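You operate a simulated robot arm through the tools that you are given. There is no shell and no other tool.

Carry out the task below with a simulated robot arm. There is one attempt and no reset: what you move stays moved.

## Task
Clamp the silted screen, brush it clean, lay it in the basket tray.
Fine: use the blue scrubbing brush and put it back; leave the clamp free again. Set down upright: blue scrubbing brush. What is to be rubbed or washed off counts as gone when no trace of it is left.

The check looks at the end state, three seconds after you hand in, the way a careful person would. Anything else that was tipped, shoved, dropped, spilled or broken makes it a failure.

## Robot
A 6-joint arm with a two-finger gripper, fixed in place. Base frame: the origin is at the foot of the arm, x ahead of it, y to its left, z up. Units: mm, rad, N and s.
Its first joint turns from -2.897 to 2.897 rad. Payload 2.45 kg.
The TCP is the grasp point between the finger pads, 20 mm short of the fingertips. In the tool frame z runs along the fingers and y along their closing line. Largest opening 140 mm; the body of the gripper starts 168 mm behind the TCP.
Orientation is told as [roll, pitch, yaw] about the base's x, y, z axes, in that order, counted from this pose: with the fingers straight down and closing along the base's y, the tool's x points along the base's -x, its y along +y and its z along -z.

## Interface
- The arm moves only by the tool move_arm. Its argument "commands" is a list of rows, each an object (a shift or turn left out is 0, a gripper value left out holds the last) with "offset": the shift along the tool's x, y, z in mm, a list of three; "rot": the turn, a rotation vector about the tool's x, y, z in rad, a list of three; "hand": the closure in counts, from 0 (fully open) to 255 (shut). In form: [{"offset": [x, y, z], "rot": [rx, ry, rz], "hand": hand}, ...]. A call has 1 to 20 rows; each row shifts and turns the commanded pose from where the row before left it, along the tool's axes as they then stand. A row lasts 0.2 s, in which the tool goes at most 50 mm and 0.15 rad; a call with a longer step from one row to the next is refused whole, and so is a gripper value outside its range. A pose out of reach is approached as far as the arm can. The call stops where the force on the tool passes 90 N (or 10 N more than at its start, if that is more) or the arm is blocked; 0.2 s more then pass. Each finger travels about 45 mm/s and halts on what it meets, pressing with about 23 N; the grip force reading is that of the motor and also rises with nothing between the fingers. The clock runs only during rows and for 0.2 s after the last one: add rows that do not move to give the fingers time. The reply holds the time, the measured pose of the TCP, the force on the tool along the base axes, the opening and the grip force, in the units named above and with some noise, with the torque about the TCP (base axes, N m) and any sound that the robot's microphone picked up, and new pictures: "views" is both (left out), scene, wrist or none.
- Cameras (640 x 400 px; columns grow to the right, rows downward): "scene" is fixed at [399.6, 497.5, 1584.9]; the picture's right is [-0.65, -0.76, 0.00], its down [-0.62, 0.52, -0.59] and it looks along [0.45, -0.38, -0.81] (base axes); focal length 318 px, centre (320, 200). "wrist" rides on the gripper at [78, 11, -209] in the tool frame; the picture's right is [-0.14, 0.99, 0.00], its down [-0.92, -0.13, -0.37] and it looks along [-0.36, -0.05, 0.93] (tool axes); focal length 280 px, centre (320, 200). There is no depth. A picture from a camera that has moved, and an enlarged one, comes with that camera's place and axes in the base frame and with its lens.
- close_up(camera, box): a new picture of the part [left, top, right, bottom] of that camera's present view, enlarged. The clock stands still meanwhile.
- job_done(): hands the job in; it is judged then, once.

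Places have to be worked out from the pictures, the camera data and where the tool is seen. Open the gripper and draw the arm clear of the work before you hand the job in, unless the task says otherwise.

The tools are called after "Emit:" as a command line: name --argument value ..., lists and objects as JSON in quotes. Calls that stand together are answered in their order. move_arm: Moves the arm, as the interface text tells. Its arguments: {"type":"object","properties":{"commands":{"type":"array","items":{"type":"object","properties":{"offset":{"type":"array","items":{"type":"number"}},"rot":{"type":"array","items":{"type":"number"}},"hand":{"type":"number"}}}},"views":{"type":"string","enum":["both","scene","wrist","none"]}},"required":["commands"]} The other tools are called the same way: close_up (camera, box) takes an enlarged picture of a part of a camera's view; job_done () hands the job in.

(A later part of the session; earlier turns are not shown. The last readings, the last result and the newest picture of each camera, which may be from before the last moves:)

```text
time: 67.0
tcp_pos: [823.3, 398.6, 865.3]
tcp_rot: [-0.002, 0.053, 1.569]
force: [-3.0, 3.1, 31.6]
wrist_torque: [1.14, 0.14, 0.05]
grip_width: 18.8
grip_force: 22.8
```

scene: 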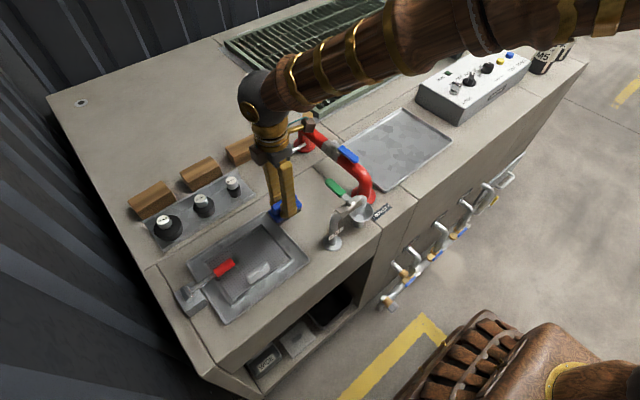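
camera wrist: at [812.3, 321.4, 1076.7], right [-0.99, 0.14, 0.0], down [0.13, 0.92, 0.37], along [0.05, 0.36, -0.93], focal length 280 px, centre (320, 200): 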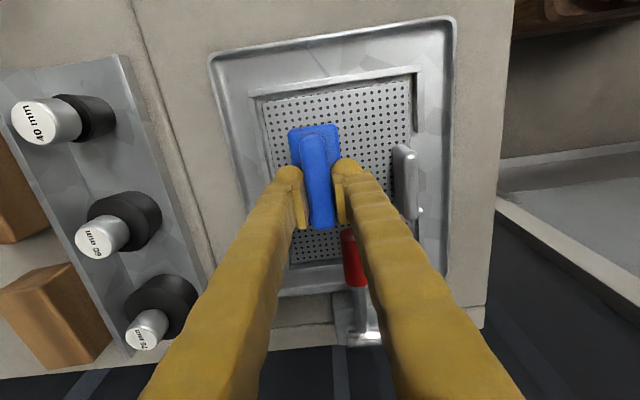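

Now the +y end presses (31 N). I scrub in x here.

Emit:
move_arm --commands '[{"offset": [0, -5, -0.4]}, {"offset": [0, -6, 0]}, {"offset": [0, 6, 0]}, {"offset": [0, 6, 0]}, {"offset": [0, 6, 0]}, {"offset": [0, 6, 0]}, {"offset": [0, 6, 0]}, {"offset": [0, -6, 0]}, {"offset": [0, -6, 0]}, {"offset": [0, -6, 0]}, {"offset": [0, -6, 0]}, {"offset": [0, -6, 0]}, {"offset": [0, 6, 0]}, {"offset": [0, 6, 0]}, {"offset": [0, 6, 0]}, {"offset": [0, 6, 0]}, {"offset": [0, -6, 0]}, {"offset": [0, -6, 0]}, {"offset": [0, -6, 0]}, {}]'

Emit:
close_up --camera "scene" --box '[190, 200, 310, 310]'

```text
time: 71.2
tcp_pos: [828.3, 398.8, 865.0]
tcp_rot: [0.001, 0.052, 1.569]
force: [-7.3, -1.1, 23.8]
wrist_torque: [0.23, 0.2, 0.07]
grip_width: 18.7
grip_force: 23.3
camera wrist: at [816.6, 331.6, 1078.6], right [-0.99, 0.14, -0.01], down [0.13, 0.94, 0.32], along [0.05, 0.32, -0.95], focal length 280 px, centre (320, 200)
```

scene: 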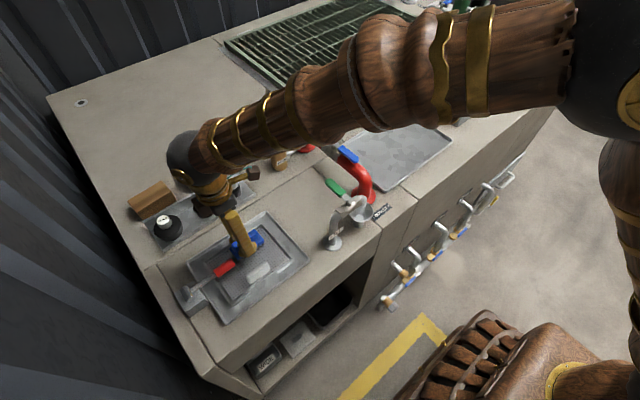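
wrist: 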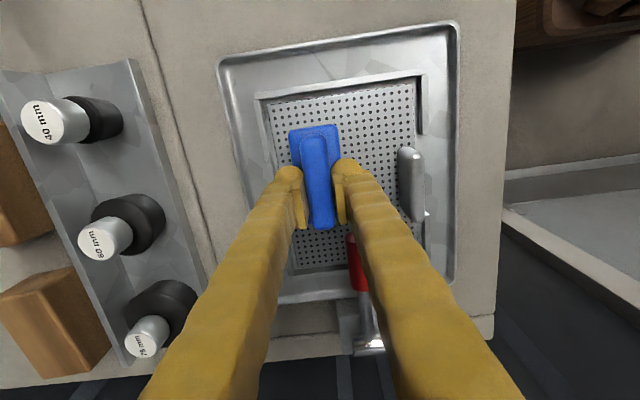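

```text
3.64 times, centred on (250, 255) of scene
camera zoom: at [399.6, 497.5, 1584.9], right [-0.65, -0.76, 0.0], down [-0.62, 0.52, -0.59], along [0.45, -0.38, -0.81], focal length 1157 px, centre (574, 0)
```

zoom: 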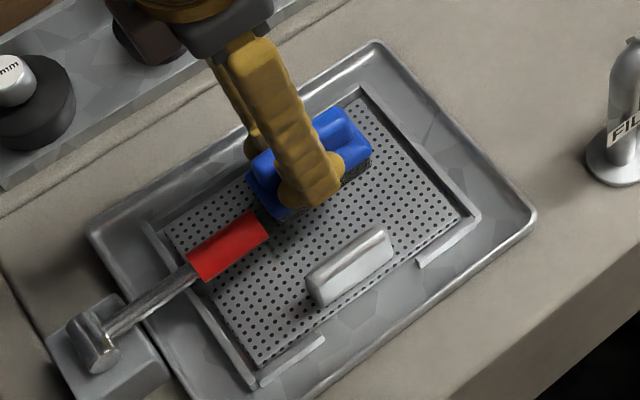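

Silt right of the handle end is gone. Now I move to x≈837 and advance in +y alongside the handle to reach the tip at (821, 454).

Emit:
move_arm --commands '[{"offset": [0, -4, 0]}, {"offset": [0, -5, 0]}, {"offset": [-6, 0, 0]}, {"offset": [-6, 0, 0]}, {"offset": [-5, 0, 0]}, {}]'

Emit:
close_up --camera "scene" --box '[190, 200, 310, 310]'

Emit:
close_up --camera "wrist" --box '[220, 100, 420, 300]'

```text
time: 72.6
tcp_pos: [837.3, 415.5, 865.1]
tcp_rot: [-0.001, 0.054, 1.569]
force: [1.1, -11.7, 44.0]
wrist_torque: [-0.04, 0.0, 0.04]
grip_width: 18.7
grip_force: 23.1
camera wrist: at [826.2, 348.7, 1078.3], right [-0.99, 0.14, -0.01], down [0.13, 0.94, 0.32], along [0.05, 0.32, -0.95], focal length 280 px, centre (320, 200)
```

scene: 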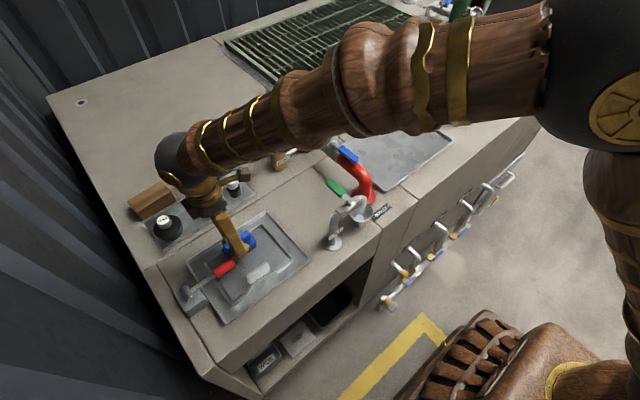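
wrist: 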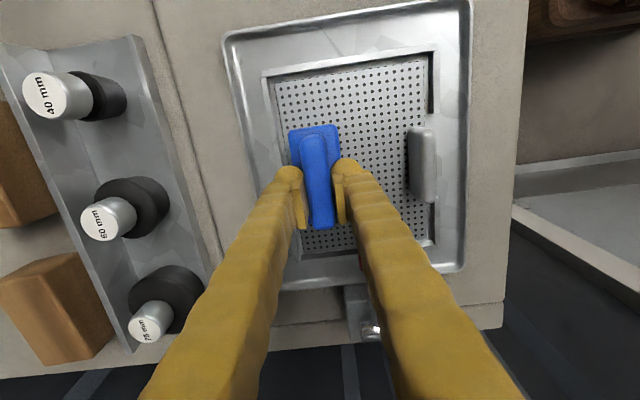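

```text
3.64 times, centred on (250, 255) of scene
camera zoom: at [399.6, 497.5, 1584.9], right [-0.65, -0.76, 0.0], down [-0.62, 0.52, -0.59], along [0.45, -0.38, -0.81], focal length 1157 px, centre (574, 0)
```

zoom: 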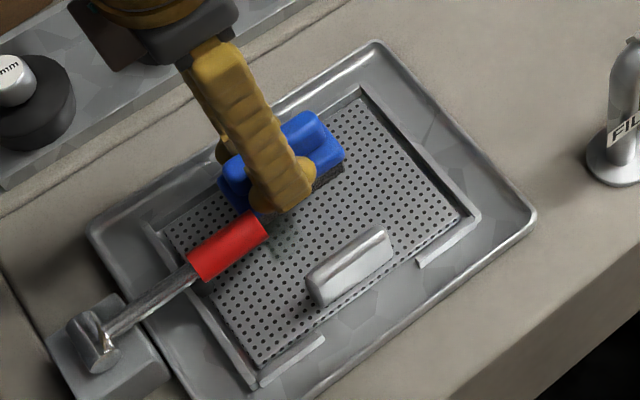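

```text
2.00 times, centred on (320, 200) of wrist
camera zoom: at [826.2, 348.7, 1078.3], right [-0.99, 0.14, -0.01], down [0.13, 0.94, 0.32], along [0.05, 0.32, -0.95], focal length 561 px, centre (320, 200)
```

zoom: 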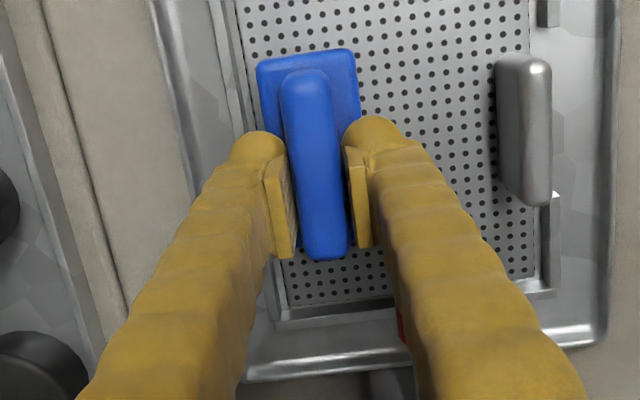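

I make short strokes here next to the handle, going to x≈832.

Emit:
move_arm --commands '[{"offset": [0, 3, -0.7]}, {"offset": [0, 2, 0]}, {"offset": [4, 0, 0]}, {"offset": [4, 0, 0]}, {"offset": [-4, 0, 0]}, {"offset": [-5, 0, 0]}, {"offset": [0, -4, 0]}, {"offset": [4, 0, 0]}, {"offset": [-4, 0, 0]}, {"offset": [0, 4, 0]}, {"offset": [5, 0, 0]}, {"offset": [-5, 0, 0]}, {"offset": [5, 0, 0]}, {"offset": [-5, 0, 0]}, {}]' --views "none"

Emit:
move_arm --commands '[{"offset": [8, 0, 0]}, {"offset": [8, 0, 0]}, {"offset": [0, 0, -20]}, {"offset": [35, 0, -25], "rot": [0, -0.05, 0]}, {"offset": [45, 0, -10]}, {"offset": [45, 0, 0]}, {"offset": [0, -45, 0]}, {}]'

Emit:
close_up --camera "scene" --box '[190, 200, 310, 310]'

Emit:
close_up --camera "wrist" --box '[200, 100, 440, 340]'

```text
time: 75.8
tcp_pos: [832.0, 415.0, 865.9]
tcp_rot: [-0.001, 0.054, 1.57]
force: [-2.1, -26.9, 41.0]
wrist_torque: [-0.15, 0.15, 0.32]
grip_width: 18.8
grip_force: 23.0
```

```text
time: 77.6
tcp_pos: [877.1, 278.0, 921.4]
tcp_rot: [0.0, 0.004, 1.57]
force: [0.3, 0.1, -0.8]
wrist_torque: [0.01, 0.0, -0.04]
grip_width: 18.6
grip_force: 23.1
camera wrist: at [866.9, 201.1, 1130.9], right [-0.99, 0.14, 0.0], down [0.13, 0.92, 0.37], along [0.05, 0.36, -0.93], focal length 280 px, centre (320, 200)
```

scene: 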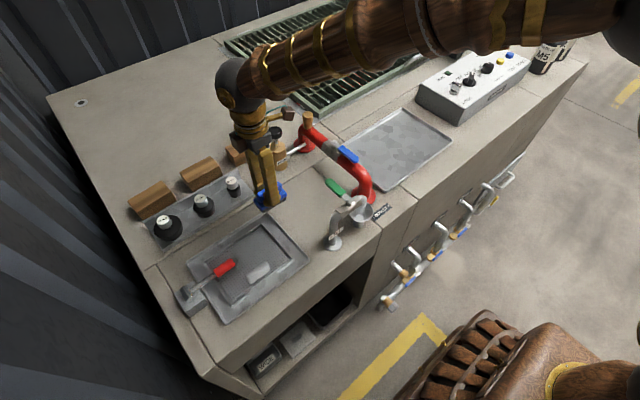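
wrist: 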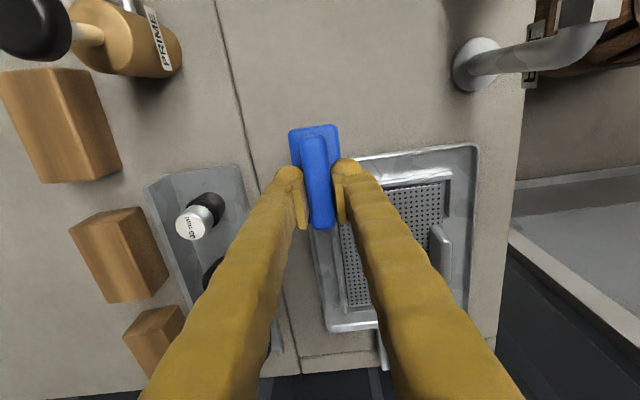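

```text
3.64 times, centred on (250, 255) of scene
camera zoom: at [399.6, 497.5, 1584.9], right [-0.65, -0.76, 0.0], down [-0.62, 0.52, -0.59], along [0.45, -0.38, -0.81], focal length 1157 px, centre (574, 0)
```

zoom: 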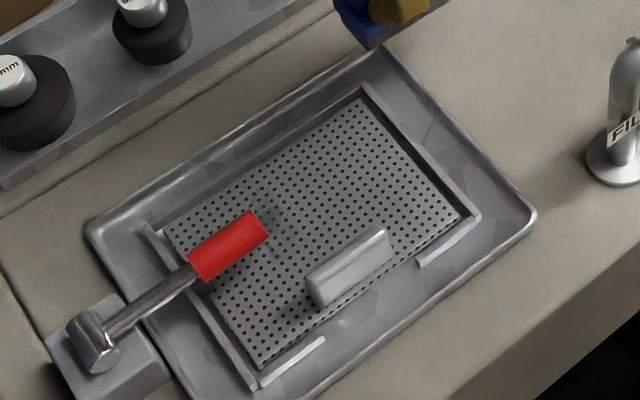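

```text
1.67 times, centred on (320, 220) of wrist
camera zoom: at [866.9, 201.1, 1130.9], right [-0.99, 0.14, 0.0], down [0.13, 0.92, 0.37], along [0.05, 0.36, -0.93], focal length 467 px, centre (320, 167)
```

zoom: 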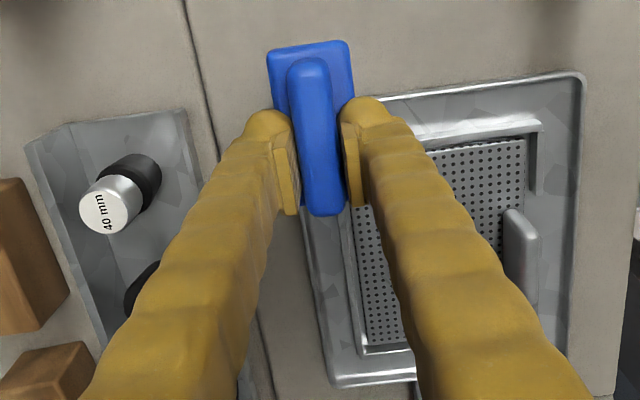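

Emit:
close_up --camera "scene" --box '[220, 240, 260, 270]'

```text
13.33 times, centred on (240, 255) of scene
camera zoom: at [399.6, 497.5, 1584.9], right [-0.65, -0.76, 0.0], down [-0.62, 0.52, -0.59], along [0.45, -0.38, -0.81], focal length 4244 px, centre (1387, -533)
```

zoom: 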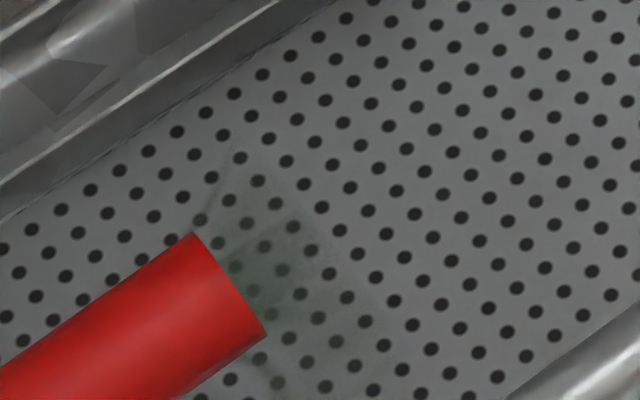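

A faint remainder is left at y≥420 near the handle end (x 790–845). The brush has slid ~11 mm toward −y in the grip, so I flip the tool 180° in yaw so the brush's long end reaches toward +y, away from the fingers.

Emit:
move_arm --commands '[{"rot": [0, 0, 0.15]}, {"rot": [0, 0, 0.15]}, {"rot": [0, 0, 0.15]}, {"rot": [0, 0, 0.15]}, {"rot": [0, 0, 0.15]}, {"rot": [0, 0, 0.15]}, {"rot": [0, 0, 0.15]}, {"rot": [0, 0, 0.15]}, {"rot": [0, 0, 0.15]}, {"rot": [0, 0, 0.15]}, {"rot": [0, 0, 0.15]}, {"rot": [0, 0, 0.15]}, {"rot": [0, 0, 0.15]}, {"rot": [0, 0, 0.15]}, {"rot": [0, 0, 0.15]}, {"rot": [0, 0, 0.15]}, {"rot": [0, 0, 0.15]}, {"rot": [0, 0, 0.15]}, {"rot": [0, 0, 0.15]}, {"rot": [0, 0, 0.15]}]' --views "none"

Emit:
move_arm --commands '[{"rot": [0, 0, 0.1416]}, {"offset": [0, -45, 0]}, {"offset": [-45, 0, 0]}, {"offset": [-40, 0, 0]}, {}]'

```text
time: 81.8
tcp_pos: [876.4, 278.5, 923.1]
tcp_rot: [0.0, -0.004, -1.433]
force: [0.5, 0.3, -0.6]
wrist_torque: [0.02, -0.02, 0.0]
grip_width: 19.0
grip_force: 23.2
```

```text
time: 83.0
tcp_pos: [830.0, 193.0, 923.6]
tcp_rot: [0.0, -0.004, -1.57]
force: [0.0, -0.5, -0.6]
wrist_torque: [-0.01, 0.0, -0.01]
grip_width: 18.4
grip_force: 22.9
camera wrist: at [841.5, 271.2, 1132.1], right [0.99, -0.14, 0.0], down [-0.13, -0.92, 0.37], along [-0.05, -0.37, -0.93], focal length 280 px, centre (320, 200)
```

scene: 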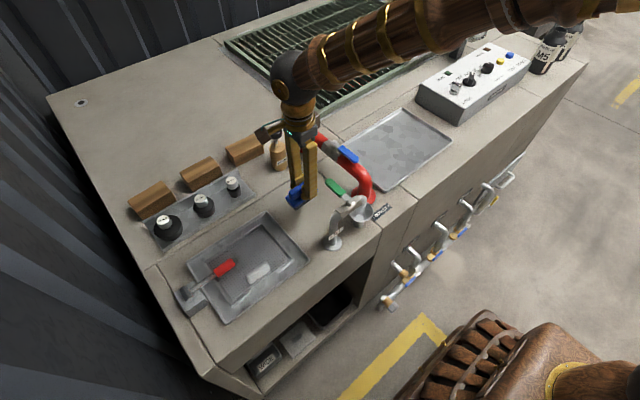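
wrist: 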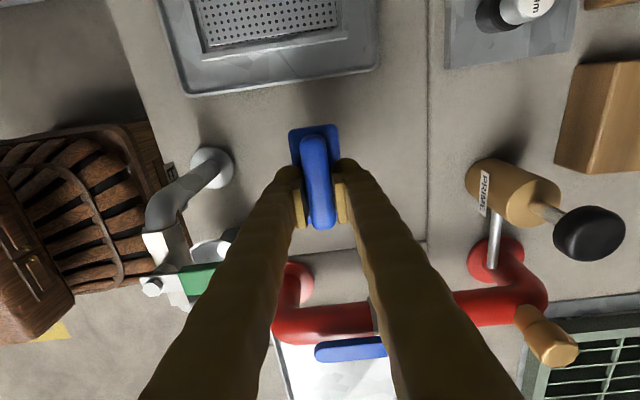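

The tool axes are now flipped (tool x = +y, tool y = +x). I move +y to y≈375 and lower near contact.

Emit:
move_arm --commands '[{"offset": [46, 0, 0]}, {"offset": [46, 0, 0]}, {"offset": [46, -5, 0]}, {"offset": [44, -5, 0]}, {"offset": [0, 0, 30]}, {"offset": [0, 0, 20]}, {"offset": [0, 0, 4]}, {}]'

Emit:
close_up --camera "wrist" --box '[230, 40, 410, 200]'

Emit:
close_up --camera "scene" --box '[210, 220, 280, 280]'

```text
time: 84.8
tcp_pos: [820.0, 374.1, 868.7]
tcp_rot: [0.0, -0.002, -1.57]
force: [-0.2, 0.6, 1.3]
wrist_torque: [0.12, -0.01, 0.03]
grip_width: 18.8
grip_force: 23.0
camera wrist: at [832.2, 453.4, 1077.4], right [0.99, -0.14, 0.0], down [-0.13, -0.92, 0.37], along [-0.05, -0.37, -0.93], focal length 280 px, centre (320, 200)
```

scene: 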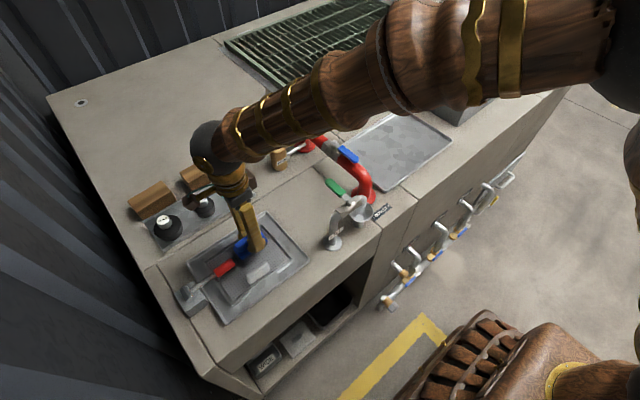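
wrist: 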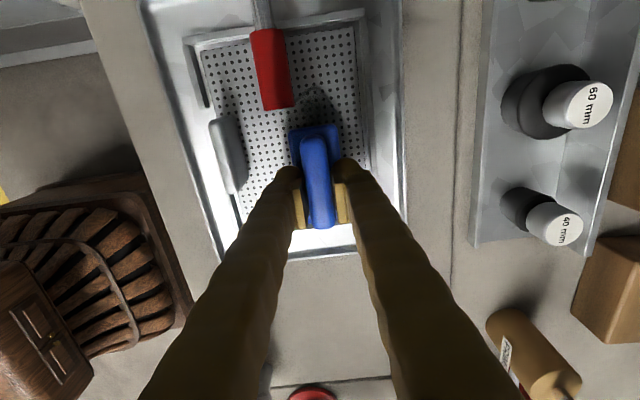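

```text
2.50 times, centred on (320, 120) of wrist
camera zoom: at [832.2, 453.4, 1077.4], right [0.99, -0.14, 0.0], down [-0.13, -0.92, 0.37], along [-0.05, -0.37, -0.93], focal length 701 px, centre (320, 400)
```

zoom: 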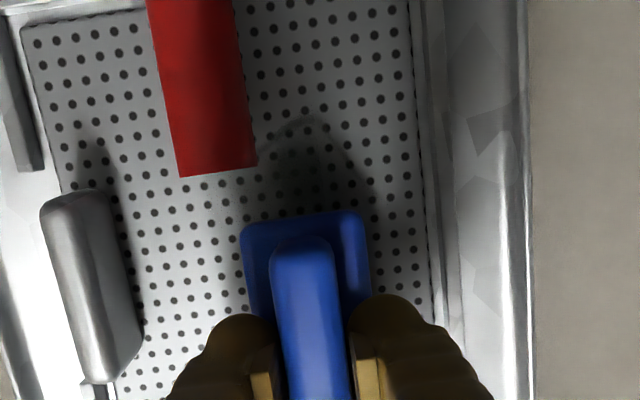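

```text
6.67 times, centred on (245, 250) of scene
camera zoom: at [399.6, 497.5, 1584.9], right [-0.65, -0.76, 0.0], down [-0.62, 0.52, -0.59], along [0.45, -0.38, -0.81], focal length 2122 px, centre (820, -133)
```

zoom: 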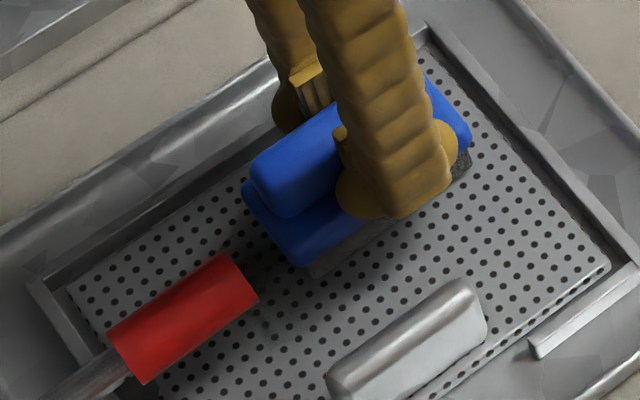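

Now I can see the brush's front edge and the remaining silt. I lower to contact and check torque.

Emit:
move_arm --commands '[{"offset": [0, 0, 1]}, {"offset": [0, 0, 0.7]}, {}]' --views "none"

```text
time: 85.6
tcp_pos: [820.6, 375.4, 867.3]
tcp_rot: [-0.001, -0.003, -1.571]
force: [-0.1, -5.7, 16.3]
wrist_torque: [0.47, -0.03, -0.02]
grip_width: 19.0
grip_force: 23.2
```

Front-end contact with 16 N. I shift to x≈833 and stroke forward alongside the handle to y≈404 and back twice.

Emit:
move_arm --commands '[{"offset": [0, 6, 0]}, {"offset": [0, 6.5, 0]}, {"offset": [8, 0, 0]}, {"offset": [8, 0, 0]}, {"offset": [8, 0, 0]}, {"offset": [6, 0, 0]}, {"offset": [-8, 0, 0]}, {"offset": [-8, 0, 0]}, {"offset": [-8, 0, 0]}, {"offset": [8, 3, 0]}, {"offset": [8, 0, 0]}, {"offset": [8, 0, 0]}, {"offset": [-8, 0, 0]}, {"offset": [-8, 0, 0]}, {"offset": [-8, 0, 0]}, {"offset": [0, -4, 0]}, {"offset": [-6, -6, 0]}, {}]'

Emit:
close_up --camera "wrist" --box '[230, 40, 410, 200]'

Emit:
close_up --camera "scene" --box '[210, 220, 280, 280]'

```text
time: 89.4
tcp_pos: [826.9, 373.6, 867.0]
tcp_rot: [0.0, -0.002, -1.573]
force: [0.2, 0.6, -1.0]
wrist_torque: [0.01, 0.01, -0.02]
grip_width: 18.9
grip_force: 23.5
camera wrist: at [838.3, 453.2, 1075.9], right [0.99, -0.14, 0.0], down [-0.13, -0.92, 0.37], along [-0.05, -0.37, -0.93], focal length 280 px, centre (320, 200)
```

scene: 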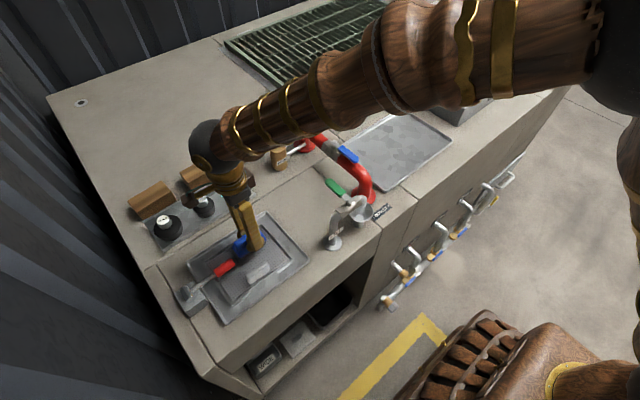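
wrist: 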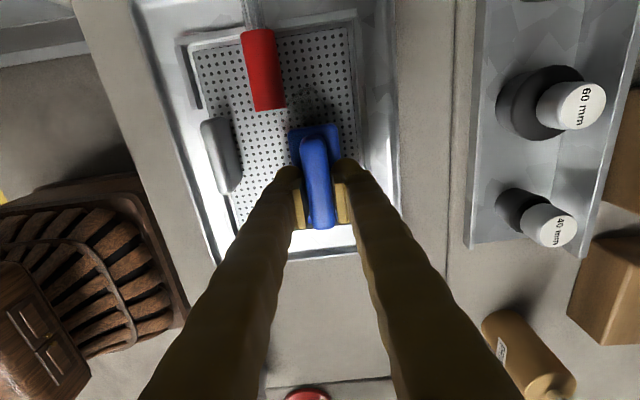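

```text
2.50 times, centred on (320, 120) of wrist
camera zoom: at [838.3, 453.2, 1075.9], right [0.99, -0.14, 0.0], down [-0.13, -0.92, 0.37], along [-0.05, -0.37, -0.93], focal length 701 px, centre (320, 400)
```

zoom: 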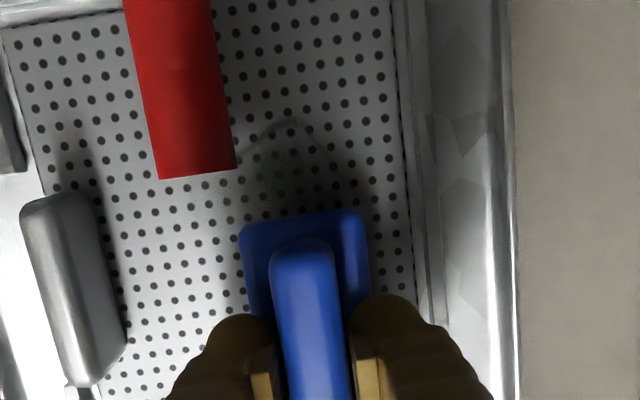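

```text
6.67 times, centred on (245, 250) of scene
camera zoom: at [399.6, 497.5, 1584.9], right [-0.65, -0.76, 0.0], down [-0.62, 0.52, -0.59], along [0.45, -0.38, -0.81], focal length 2122 px, centre (820, -133)
```

zoom: 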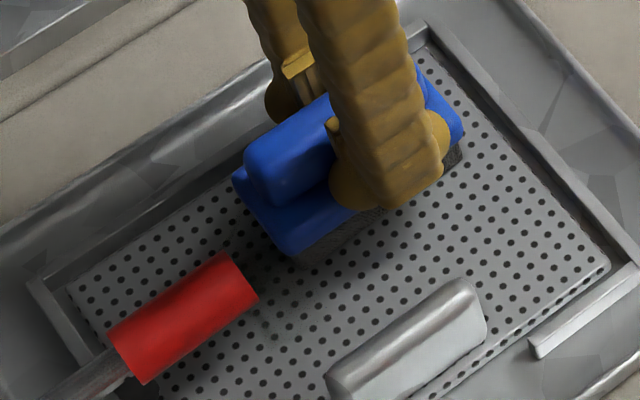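

It is fainter, but contact was lost. I lower again to regain contact and continue strokes.

Emit:
move_arm --commands '[{"offset": [0, 0, 1]}, {"offset": [0, 0, 0.8]}, {}]' --views "none"

Emit:
move_arm --commands '[{"offset": [0, 3, 0.5]}, {"offset": [0, 3, 0]}, {"offset": [8, 0, 0]}, {"offset": [8, 0, 0]}, {"offset": [8, 0, 0]}, {"offset": [6, 0, 0]}, {}]' --views "none"

```text
time: 90.2
tcp_pos: [827.5, 373.6, 866.7]
tcp_rot: [0.001, -0.004, -1.57]
force: [-0.2, -5.6, 16.2]
wrist_torque: [0.52, 0.01, -0.06]
grip_width: 18.7
grip_force: 22.8
```

```text
time: 91.8
tcp_pos: [833.3, 405.4, 865.6]
tcp_rot: [-0.001, -0.004, -1.571]
force: [-1.0, -7.8, 26.2]
wrist_torque: [-0.11, 0.02, 0.03]
grip_width: 18.8
grip_force: 22.3
```

Flat contact with 26 N at (833, 405). I do several short y strokes with slight x variation here.

Emit:
move_arm --commands '[{"offset": [-8, 2, 0]}, {"offset": [-8, 2, 0]}, {"offset": [8, 0, 0]}, {"offset": [8, 0, 0]}, {"offset": [-8, -2, 0]}, {"offset": [-8, -2, 0]}, {"offset": [8, 0, 0]}, {"offset": [8, 0, 0]}, {"offset": [-8, 2, 0]}, {"offset": [-8, 2, 0]}, {"offset": [8, 0, 0]}, {"offset": [8, 0, 0]}, {"offset": [-8, -2, 0]}, {"offset": [-8, -2, 0]}, {"offset": [-8, 0, 0]}, {"offset": [-8, 0, 0]}, {}]'

Emit:
close_up --camera "wrist" --box '[230, 40, 410, 200]'

```text
time: 95.4
tcp_pos: [833.9, 370.7, 865.5]
tcp_rot: [0.002, -0.005, -1.57]
force: [2.6, 11.2, 42.7]
wrist_torque: [0.37, -0.04, -0.04]
grip_width: 18.8
grip_force: 22.8
camera wrist: at [844.0, 451.2, 1073.9], right [0.99, -0.14, 0.0], down [-0.13, -0.92, 0.37], along [-0.05, -0.37, -0.93], focal length 280 px, centre (320, 200)
```

scene: 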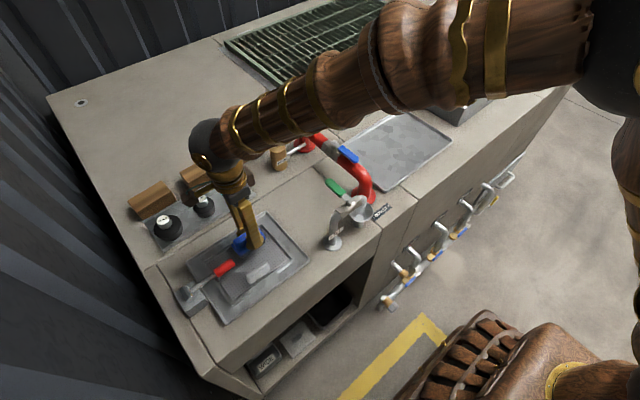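
wrist: 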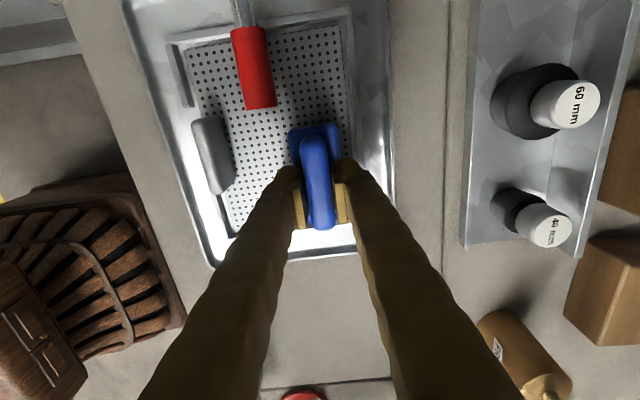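

```text
2.50 times, centred on (320, 120) of wrist
camera zoom: at [844.0, 451.2, 1073.9], right [0.99, -0.14, 0.0], down [-0.13, -0.92, 0.37], along [-0.05, -0.37, -0.93], focal length 701 px, centre (320, 400)
```

zoom: 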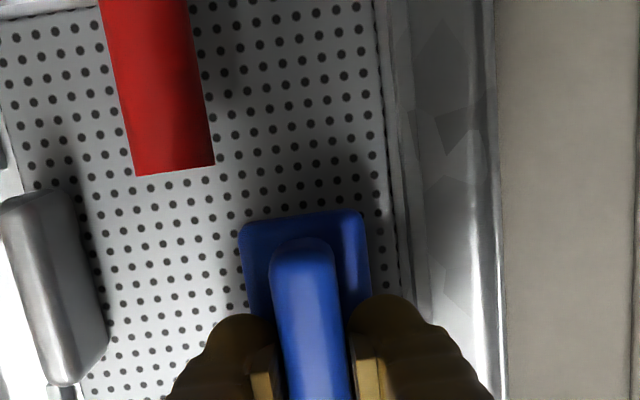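

The +x side is clean now. Next I clean the strip directly in front of the handle end: x≈803–815, pushing y up to ~387.

Emit:
move_arm --commands '[{"offset": [0, -8, -0.6]}, {"offset": [0, -8, 0]}, {"offset": [0, -8, 0]}, {"offset": [6, -4, 0]}, {"offset": [6, 0, 0]}, {"offset": [3, 0, 0]}, {}]'

Emit:
close_up --camera "wrist" --box '[230, 40, 410, 200]'

```text
time: 97.0
tcp_pos: [804.8, 385.6, 864.8]
tcp_rot: [-0.001, -0.006, -1.571]
force: [-7.6, -41.0, 37.3]
wrist_torque: [-0.36, 0.18, 0.16]
grip_width: 18.5
grip_force: 22.7
camera wrist: at [815.7, 465.2, 1073.8], right [0.99, -0.14, 0.0], down [-0.13, -0.92, 0.37], along [-0.05, -0.37, -0.93], focal length 280 px, centre (320, 200)
```

scene: 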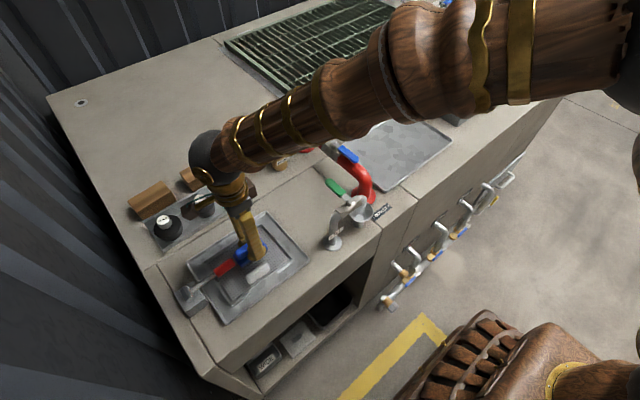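
wrist: 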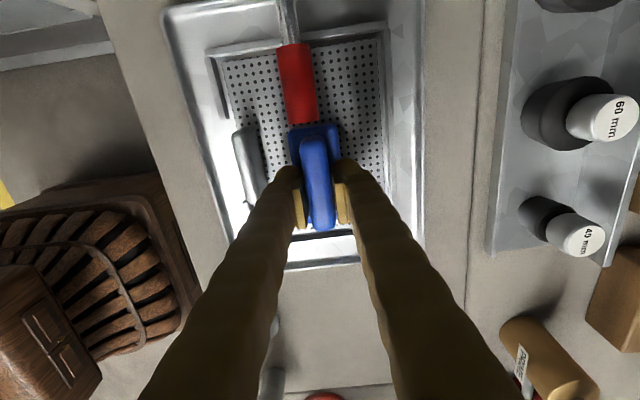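

```text
2.50 times, centred on (320, 120) of wrist
camera zoom: at [815.7, 465.2, 1073.8], right [0.99, -0.14, 0.0], down [-0.13, -0.92, 0.37], along [-0.05, -0.37, -0.93], focal length 701 px, centre (320, 400)
```

zoom: 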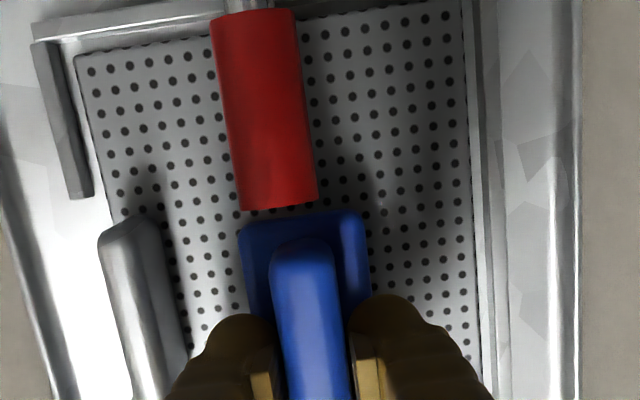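

The brush front touches the handle end (−41 N). I back off 2 mm and scrub sideways in x here.

Emit:
move_arm --commands '[{"offset": [-2, 0, -0.4]}, {"offset": [0, -5, 0]}, {"offset": [0, 6, 0]}, {"offset": [0, 6, 0]}, {"offset": [0, -6, 0]}, {"offset": [0, -6, 0]}, {"offset": [0, 6, 0]}, {"offset": [0, 6, 0]}, {"offset": [0, -6, 0]}, {"offset": [0, -6, 0]}, {"offset": [0, 6, 0]}, {"offset": [0, 6, 0]}, {"offset": [0, -6, 0]}, {"offset": [-6, 0, 0]}, {"offset": [6, 0, 0]}, {"offset": [-6, 0, 0]}, {"offset": [6, 0, 0]}, {"offset": [-8, 0, 0]}, {"offset": [-8, 0, 0]}, {}]'

Emit:
close_up --camera "wrist" --box '[230, 40, 410, 200]'

Emit:
close_up --camera "scene" --box '[220, 240, 260, 270]'

```text
time: 101.2
tcp_pos: [805.6, 370.0, 865.9]
tcp_rot: [0.002, -0.004, -1.571]
force: [3.0, 0.8, 6.3]
wrist_torque: [0.03, -0.06, 0.02]
grip_width: 19.0
grip_force: 23.2
camera wrist: at [817.5, 448.2, 1074.5], right [0.99, -0.14, 0.0], down [-0.13, -0.92, 0.37], along [-0.05, -0.37, -0.93], focal length 280 px, centre (320, 200)
```

scene: 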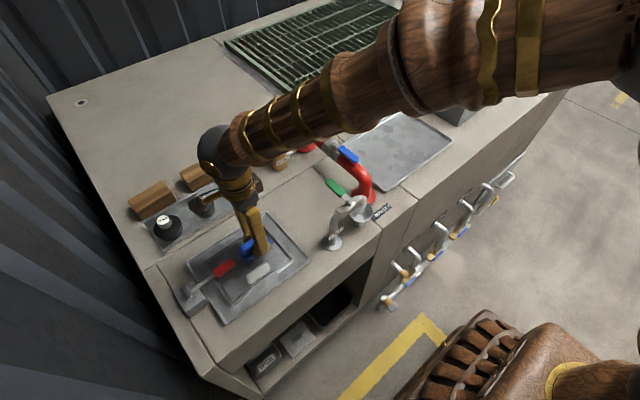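
wrist: 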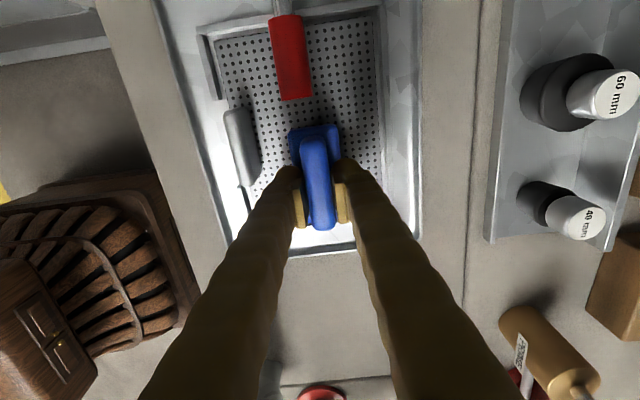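

```text
2.50 times, centred on (320, 120) of wrist
camera zoom: at [817.5, 448.2, 1074.5], right [0.99, -0.14, 0.0], down [-0.13, -0.92, 0.37], along [-0.05, -0.37, -0.93], focal length 701 px, centre (320, 400)
```

zoom: 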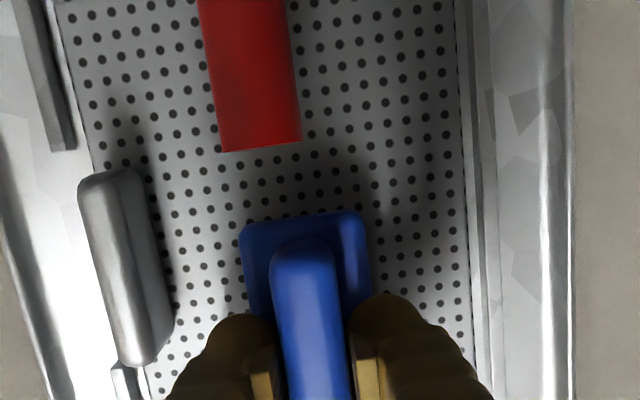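

```text
13.33 times, centred on (240, 255) of scene
camera zoom: at [399.6, 497.5, 1584.9], right [-0.65, -0.76, 0.0], down [-0.62, 0.52, -0.59], along [0.45, -0.38, -0.81], focal length 4244 px, centre (1387, -533)
```

zoom: 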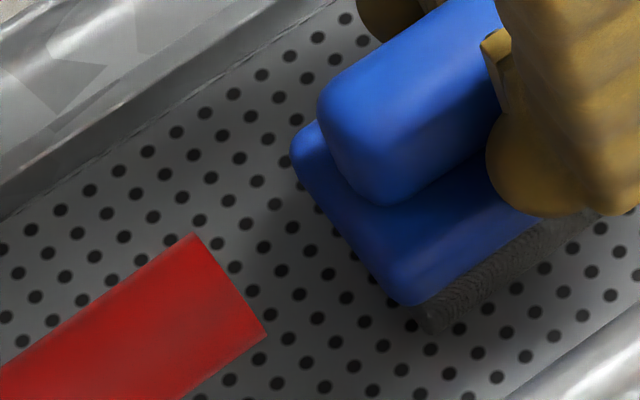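

The visible surface looks clean. I lift the brush away and inspect the whole screen at high zoom.

Emit:
move_arm --commands '[{"offset": [0, 0, -20]}, {"offset": [-30, 0, -25]}, {"offset": [-45, 10, -10]}, {"offset": [-45, 20, 0]}, {}]'

Emit:
close_up --camera "scene" --box '[220, 240, 260, 270]'

Emit:
close_up --camera "scene" --box '[205, 215, 295, 290]'

Emit:
close_up --camera "wrist" --box '[200, 0, 440, 150]'

```text
time: 102.4
tcp_pos: [835.2, 249.6, 920.5]
tcp_rot: [0.0, -0.004, -1.571]
force: [0.8, 0.4, -1.2]
wrist_torque: [0.01, 0.0, 0.05]
grip_width: 18.9
grip_force: 23.1
camera wrist: at [846.6, 328.2, 1129.2], right [0.99, -0.14, 0.0], down [-0.13, -0.92, 0.37], along [-0.05, -0.37, -0.93], focal length 280 px, centre (320, 200)
```

scene: 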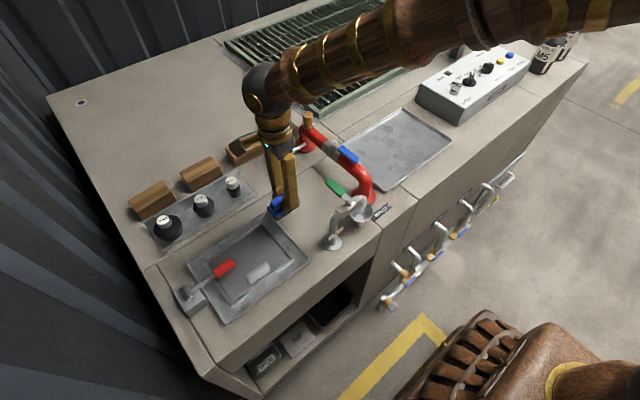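
wrist: 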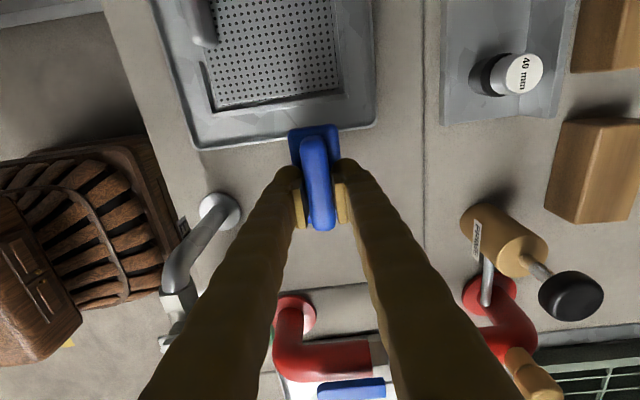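

```text
13.33 times, centred on (240, 255) of scene
camera zoom: at [399.6, 497.5, 1584.9], right [-0.65, -0.76, 0.0], down [-0.62, 0.52, -0.59], along [0.45, -0.38, -0.81], focal length 4244 px, centre (1387, -533)
```

zoom: 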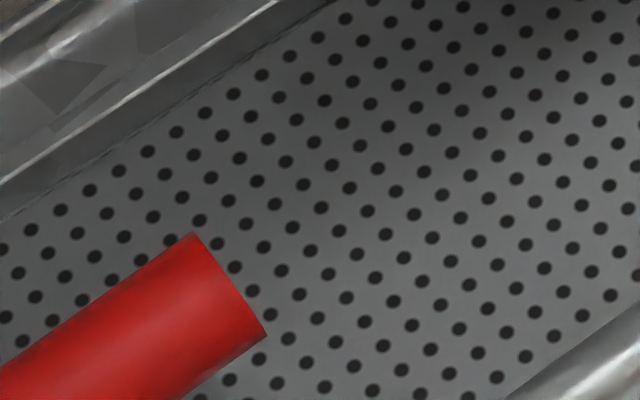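

```text
5.33 times, centred on (250, 252) of scene
camera zoom: at [399.6, 497.5, 1584.9], right [-0.65, -0.76, 0.0], down [-0.62, 0.52, -0.59], along [0.45, -0.38, -0.81], focal length 1697 px, centre (693, -80)
```

zoom: 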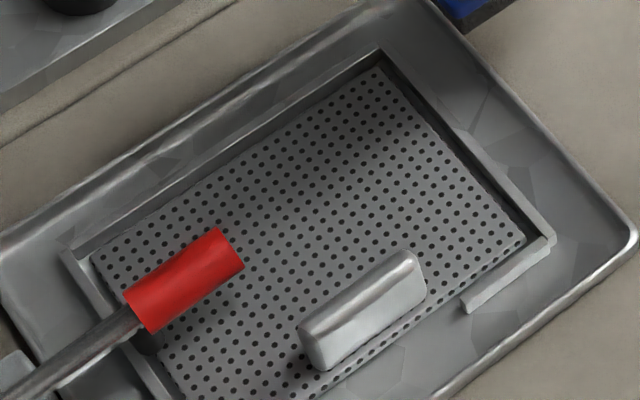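

```text
2.67 times, centred on (320, 75) of wrist
camera zoom: at [846.6, 328.2, 1129.2], right [0.99, -0.14, 0.0], down [-0.13, -0.92, 0.37], along [-0.05, -0.37, -0.93], focal length 748 px, centre (320, 533)
```

zoom: 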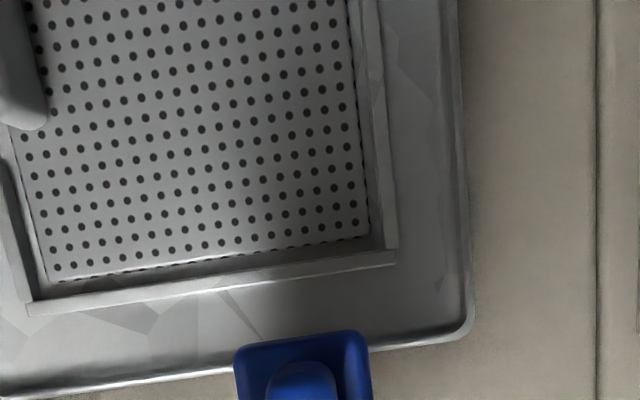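

The screen shows no trace of silt. Now I return the brush: rotate back to yaw 0, then go above its original spot; since the brush sits ~10 mm toward −x in the grip, I aim TCP at (927, 225).

Emit:
move_arm --commands '[{"offset": [0, 0, -10], "rot": [0, 0, -0.15]}, {"rot": [0, 0, -0.15]}, {"rot": [0, 0, -0.15]}, {"rot": [0, 0, -0.15]}, {"rot": [0, 0, -0.15]}, {"rot": [0, 0, -0.15]}, {"rot": [0, 0, -0.15]}, {"rot": [0, 0, -0.15]}, {"rot": [0, 0, -0.15]}, {"rot": [0, 0, -0.15]}, {"rot": [0, 0, -0.0708]}, {"offset": [-46, -12, 0]}, {"offset": [-46, -12, 0]}, {"offset": [0, 0, 30]}, {}]'

Emit:
close_up --camera "wrist" --box '[220, 100, 420, 260]'

Emit:
close_up --camera "scene" --box '[240, 130, 330, 220]'

```text
time: 105.6
tcp_pos: [930.0, 225.6, 899.7]
tcp_rot: [-0.004, 0.001, -0.001]
force: [-0.1, 0.2, -1.1]
wrist_torque: [-0.02, 0.01, 0.0]
grip_width: 18.9
grip_force: 23.0
camera wrist: at [851.8, 237.7, 1109.6], right [0.14, 0.99, 0.0], down [0.92, -0.13, 0.37], along [0.37, -0.05, -0.93], focal length 280 px, centre (320, 200)
```

scene: 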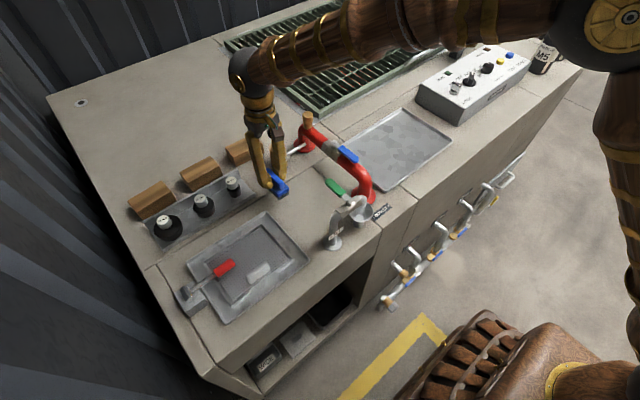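
wrist: 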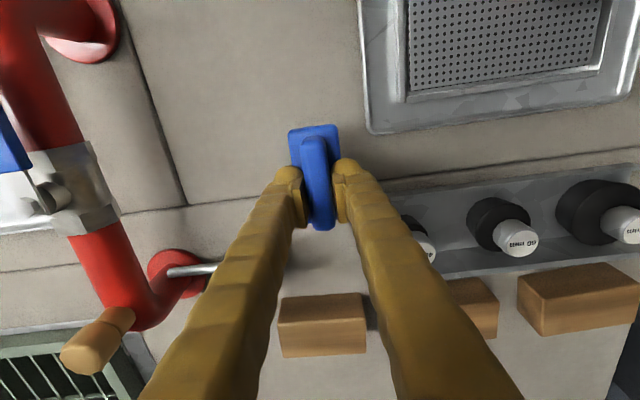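

```text
2.50 times, centred on (320, 180) of wrist
camera zoom: at [851.8, 237.7, 1109.6], right [0.14, 0.99, 0.0], down [0.92, -0.13, 0.37], along [0.37, -0.05, -0.93], focal length 701 px, centre (320, 250)
```

zoom: 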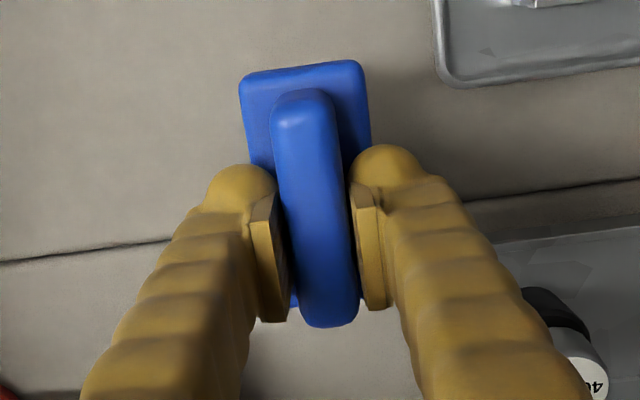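

```text
4.44 times, centred on (285, 175) of scene
camera zoom: at [399.6, 497.5, 1584.9], right [-0.65, -0.76, 0.0], down [-0.62, 0.52, -0.59], along [0.45, -0.38, -0.81], focal length 1414 px, centre (476, 311)
```

zoom: 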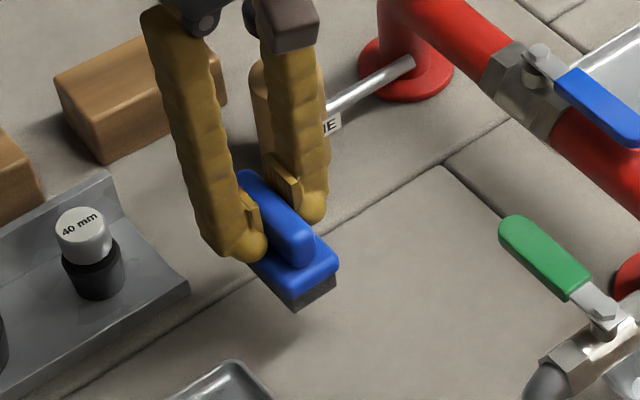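

Brush offset confirmed ~9 mm. I adjust x by −3 mm and lower to just above the table.

Emit:
move_arm --commands '[{"offset": [3, -0.5, 20]}, {"offset": [0, 0, 17]}, {"offset": [0, 0, 3]}, {}]' --views "none"

Emit:
move_arm --commands '[{"offset": [0, 0, 1.5]}, {"offset": [0, 0, 1.5]}, {}]' --views "none"

```text
time: 106.6
tcp_pos: [925.8, 225.4, 861.0]
tcp_rot: [-0.004, 0.001, -0.001]
force: [0.0, 0.0, -0.8]
wrist_torque: [0.02, 0.02, 0.03]
grip_width: 18.8
grip_force: 22.7
```

```text
time: 107.4
tcp_pos: [925.3, 224.6, 856.8]
tcp_rot: [-0.004, 0.001, -0.002]
force: [-1.0, 0.0, -0.8]
wrist_torque: [0.0, -0.04, 0.01]
grip_width: 18.7
grip_force: 23.1
```

Emit:
move_arm --commands '[{"offset": [0, 0, 1]}, {"offset": [0, 0, 0.7]}, {}]' --views "none"

Emit:
move_arm --commands '[{"offset": [0, 0, 0.7]}, {}]' --views "none"

```text
time: 108.2
tcp_pos: [925.9, 224.2, 857.0]
tcp_rot: [-0.004, 0.0, -0.001]
force: [0.0, -0.2, -1.3]
wrist_torque: [-0.02, -0.02, 0.01]
grip_width: 18.7
grip_force: 22.3
```

```text
time: 108.8
tcp_pos: [925.5, 224.7, 855.9]
tcp_rot: [-0.004, 0.0, -0.002]
force: [0.4, 0.5, -0.6]
wrist_torque: [-0.02, -0.05, -0.02]
grip_width: 18.8
grip_force: 22.7
```

Still airborne; continue in small steps until contact.

Emit:
move_arm --commands '[{"offset": [0, 0, 0.8]}, {"offset": [0, 0, 0.8]}, {}]' --views "none"

Emit:
move_arm --commands '[{"offset": [0, 0, 0.8]}, {}]' --views "none"

```text
time: 109.6
tcp_pos: [924.9, 225.4, 853.4]
tcp_rot: [-0.005, 0.001, -0.001]
force: [-0.1, -0.1, 0.6]
wrist_torque: [0.02, -0.06, 0.03]
grip_width: 19.1
grip_force: 22.8
```

```text
time: 110.2
tcp_pos: [924.6, 224.9, 853.3]
tcp_rot: [-0.001, -0.001, -0.003]
force: [-1.8, -1.8, 9.1]
wrist_torque: [0.03, -0.13, -0.01]
grip_width: 18.5
grip_force: 22.8
```

Contact (9 N). I open the fingers to ~74 mm and lift straight up.

Emit:
move_arm --commands '[{"hand": 130}, {}, {}, {}, {}, {"offset": [0, 0, -20]}, {"offset": [0, 0, -40]}, {"offset": [0, 0, -45]}, {"offset": [0, 0, -45]}, {}]'

Emit:
close_up --camera "scene" --box '[240, 150, 330, 220]'

Emit:
close_up --camera "wrist" --box '[220, 100, 420, 260]'

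```text
time: 112.4
tcp_pos: [924.6, 227.0, 1003.4]
tcp_rot: [-0.004, 0.001, -0.003]
force: [0.0, 0.6, 0.2]
wrist_torque: [0.03, 0.0, 0.0]
grip_width: 68.6
grip_force: 0.0
camera wrist: at [846.5, 238.5, 1212.3], right [0.14, 0.99, 0.0], down [0.92, -0.13, 0.37], along [0.36, -0.05, -0.93], focal length 280 px, centre (320, 200)
```

scene: 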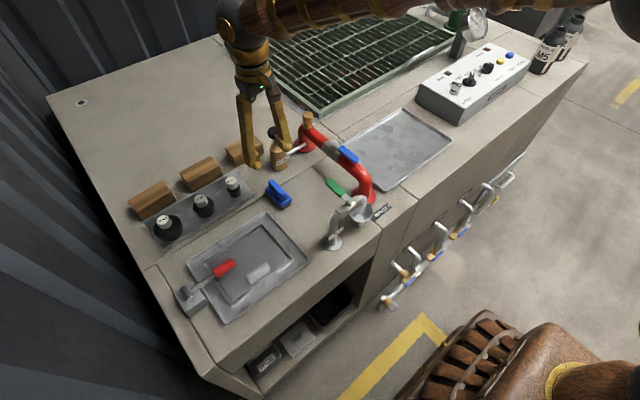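
wrist: 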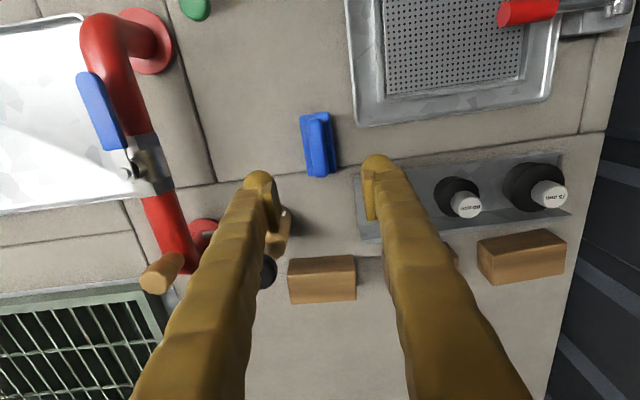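

```text
5.71 times, centred on (285, 185) of scene
camera zoom: at [399.6, 497.5, 1584.9], right [-0.65, -0.76, 0.0], down [-0.62, 0.52, -0.59], along [0.45, -0.38, -0.81], focal length 1819 px, centre (520, 286)
```

zoom: 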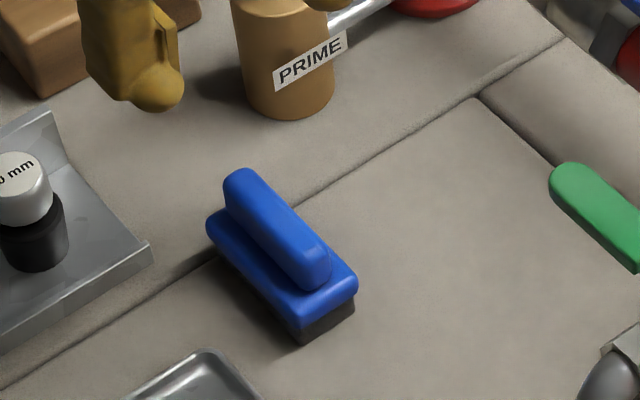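

```text
2.50 times, centred on (320, 180) of wrist
camera zoom: at [846.5, 238.5, 1212.3], right [0.14, 0.99, 0.0], down [0.92, -0.13, 0.37], along [0.36, -0.05, -0.93], focal length 701 px, centre (320, 250)
```

zoom: 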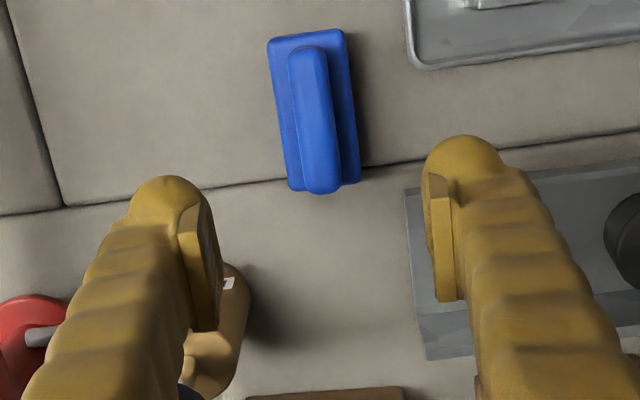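

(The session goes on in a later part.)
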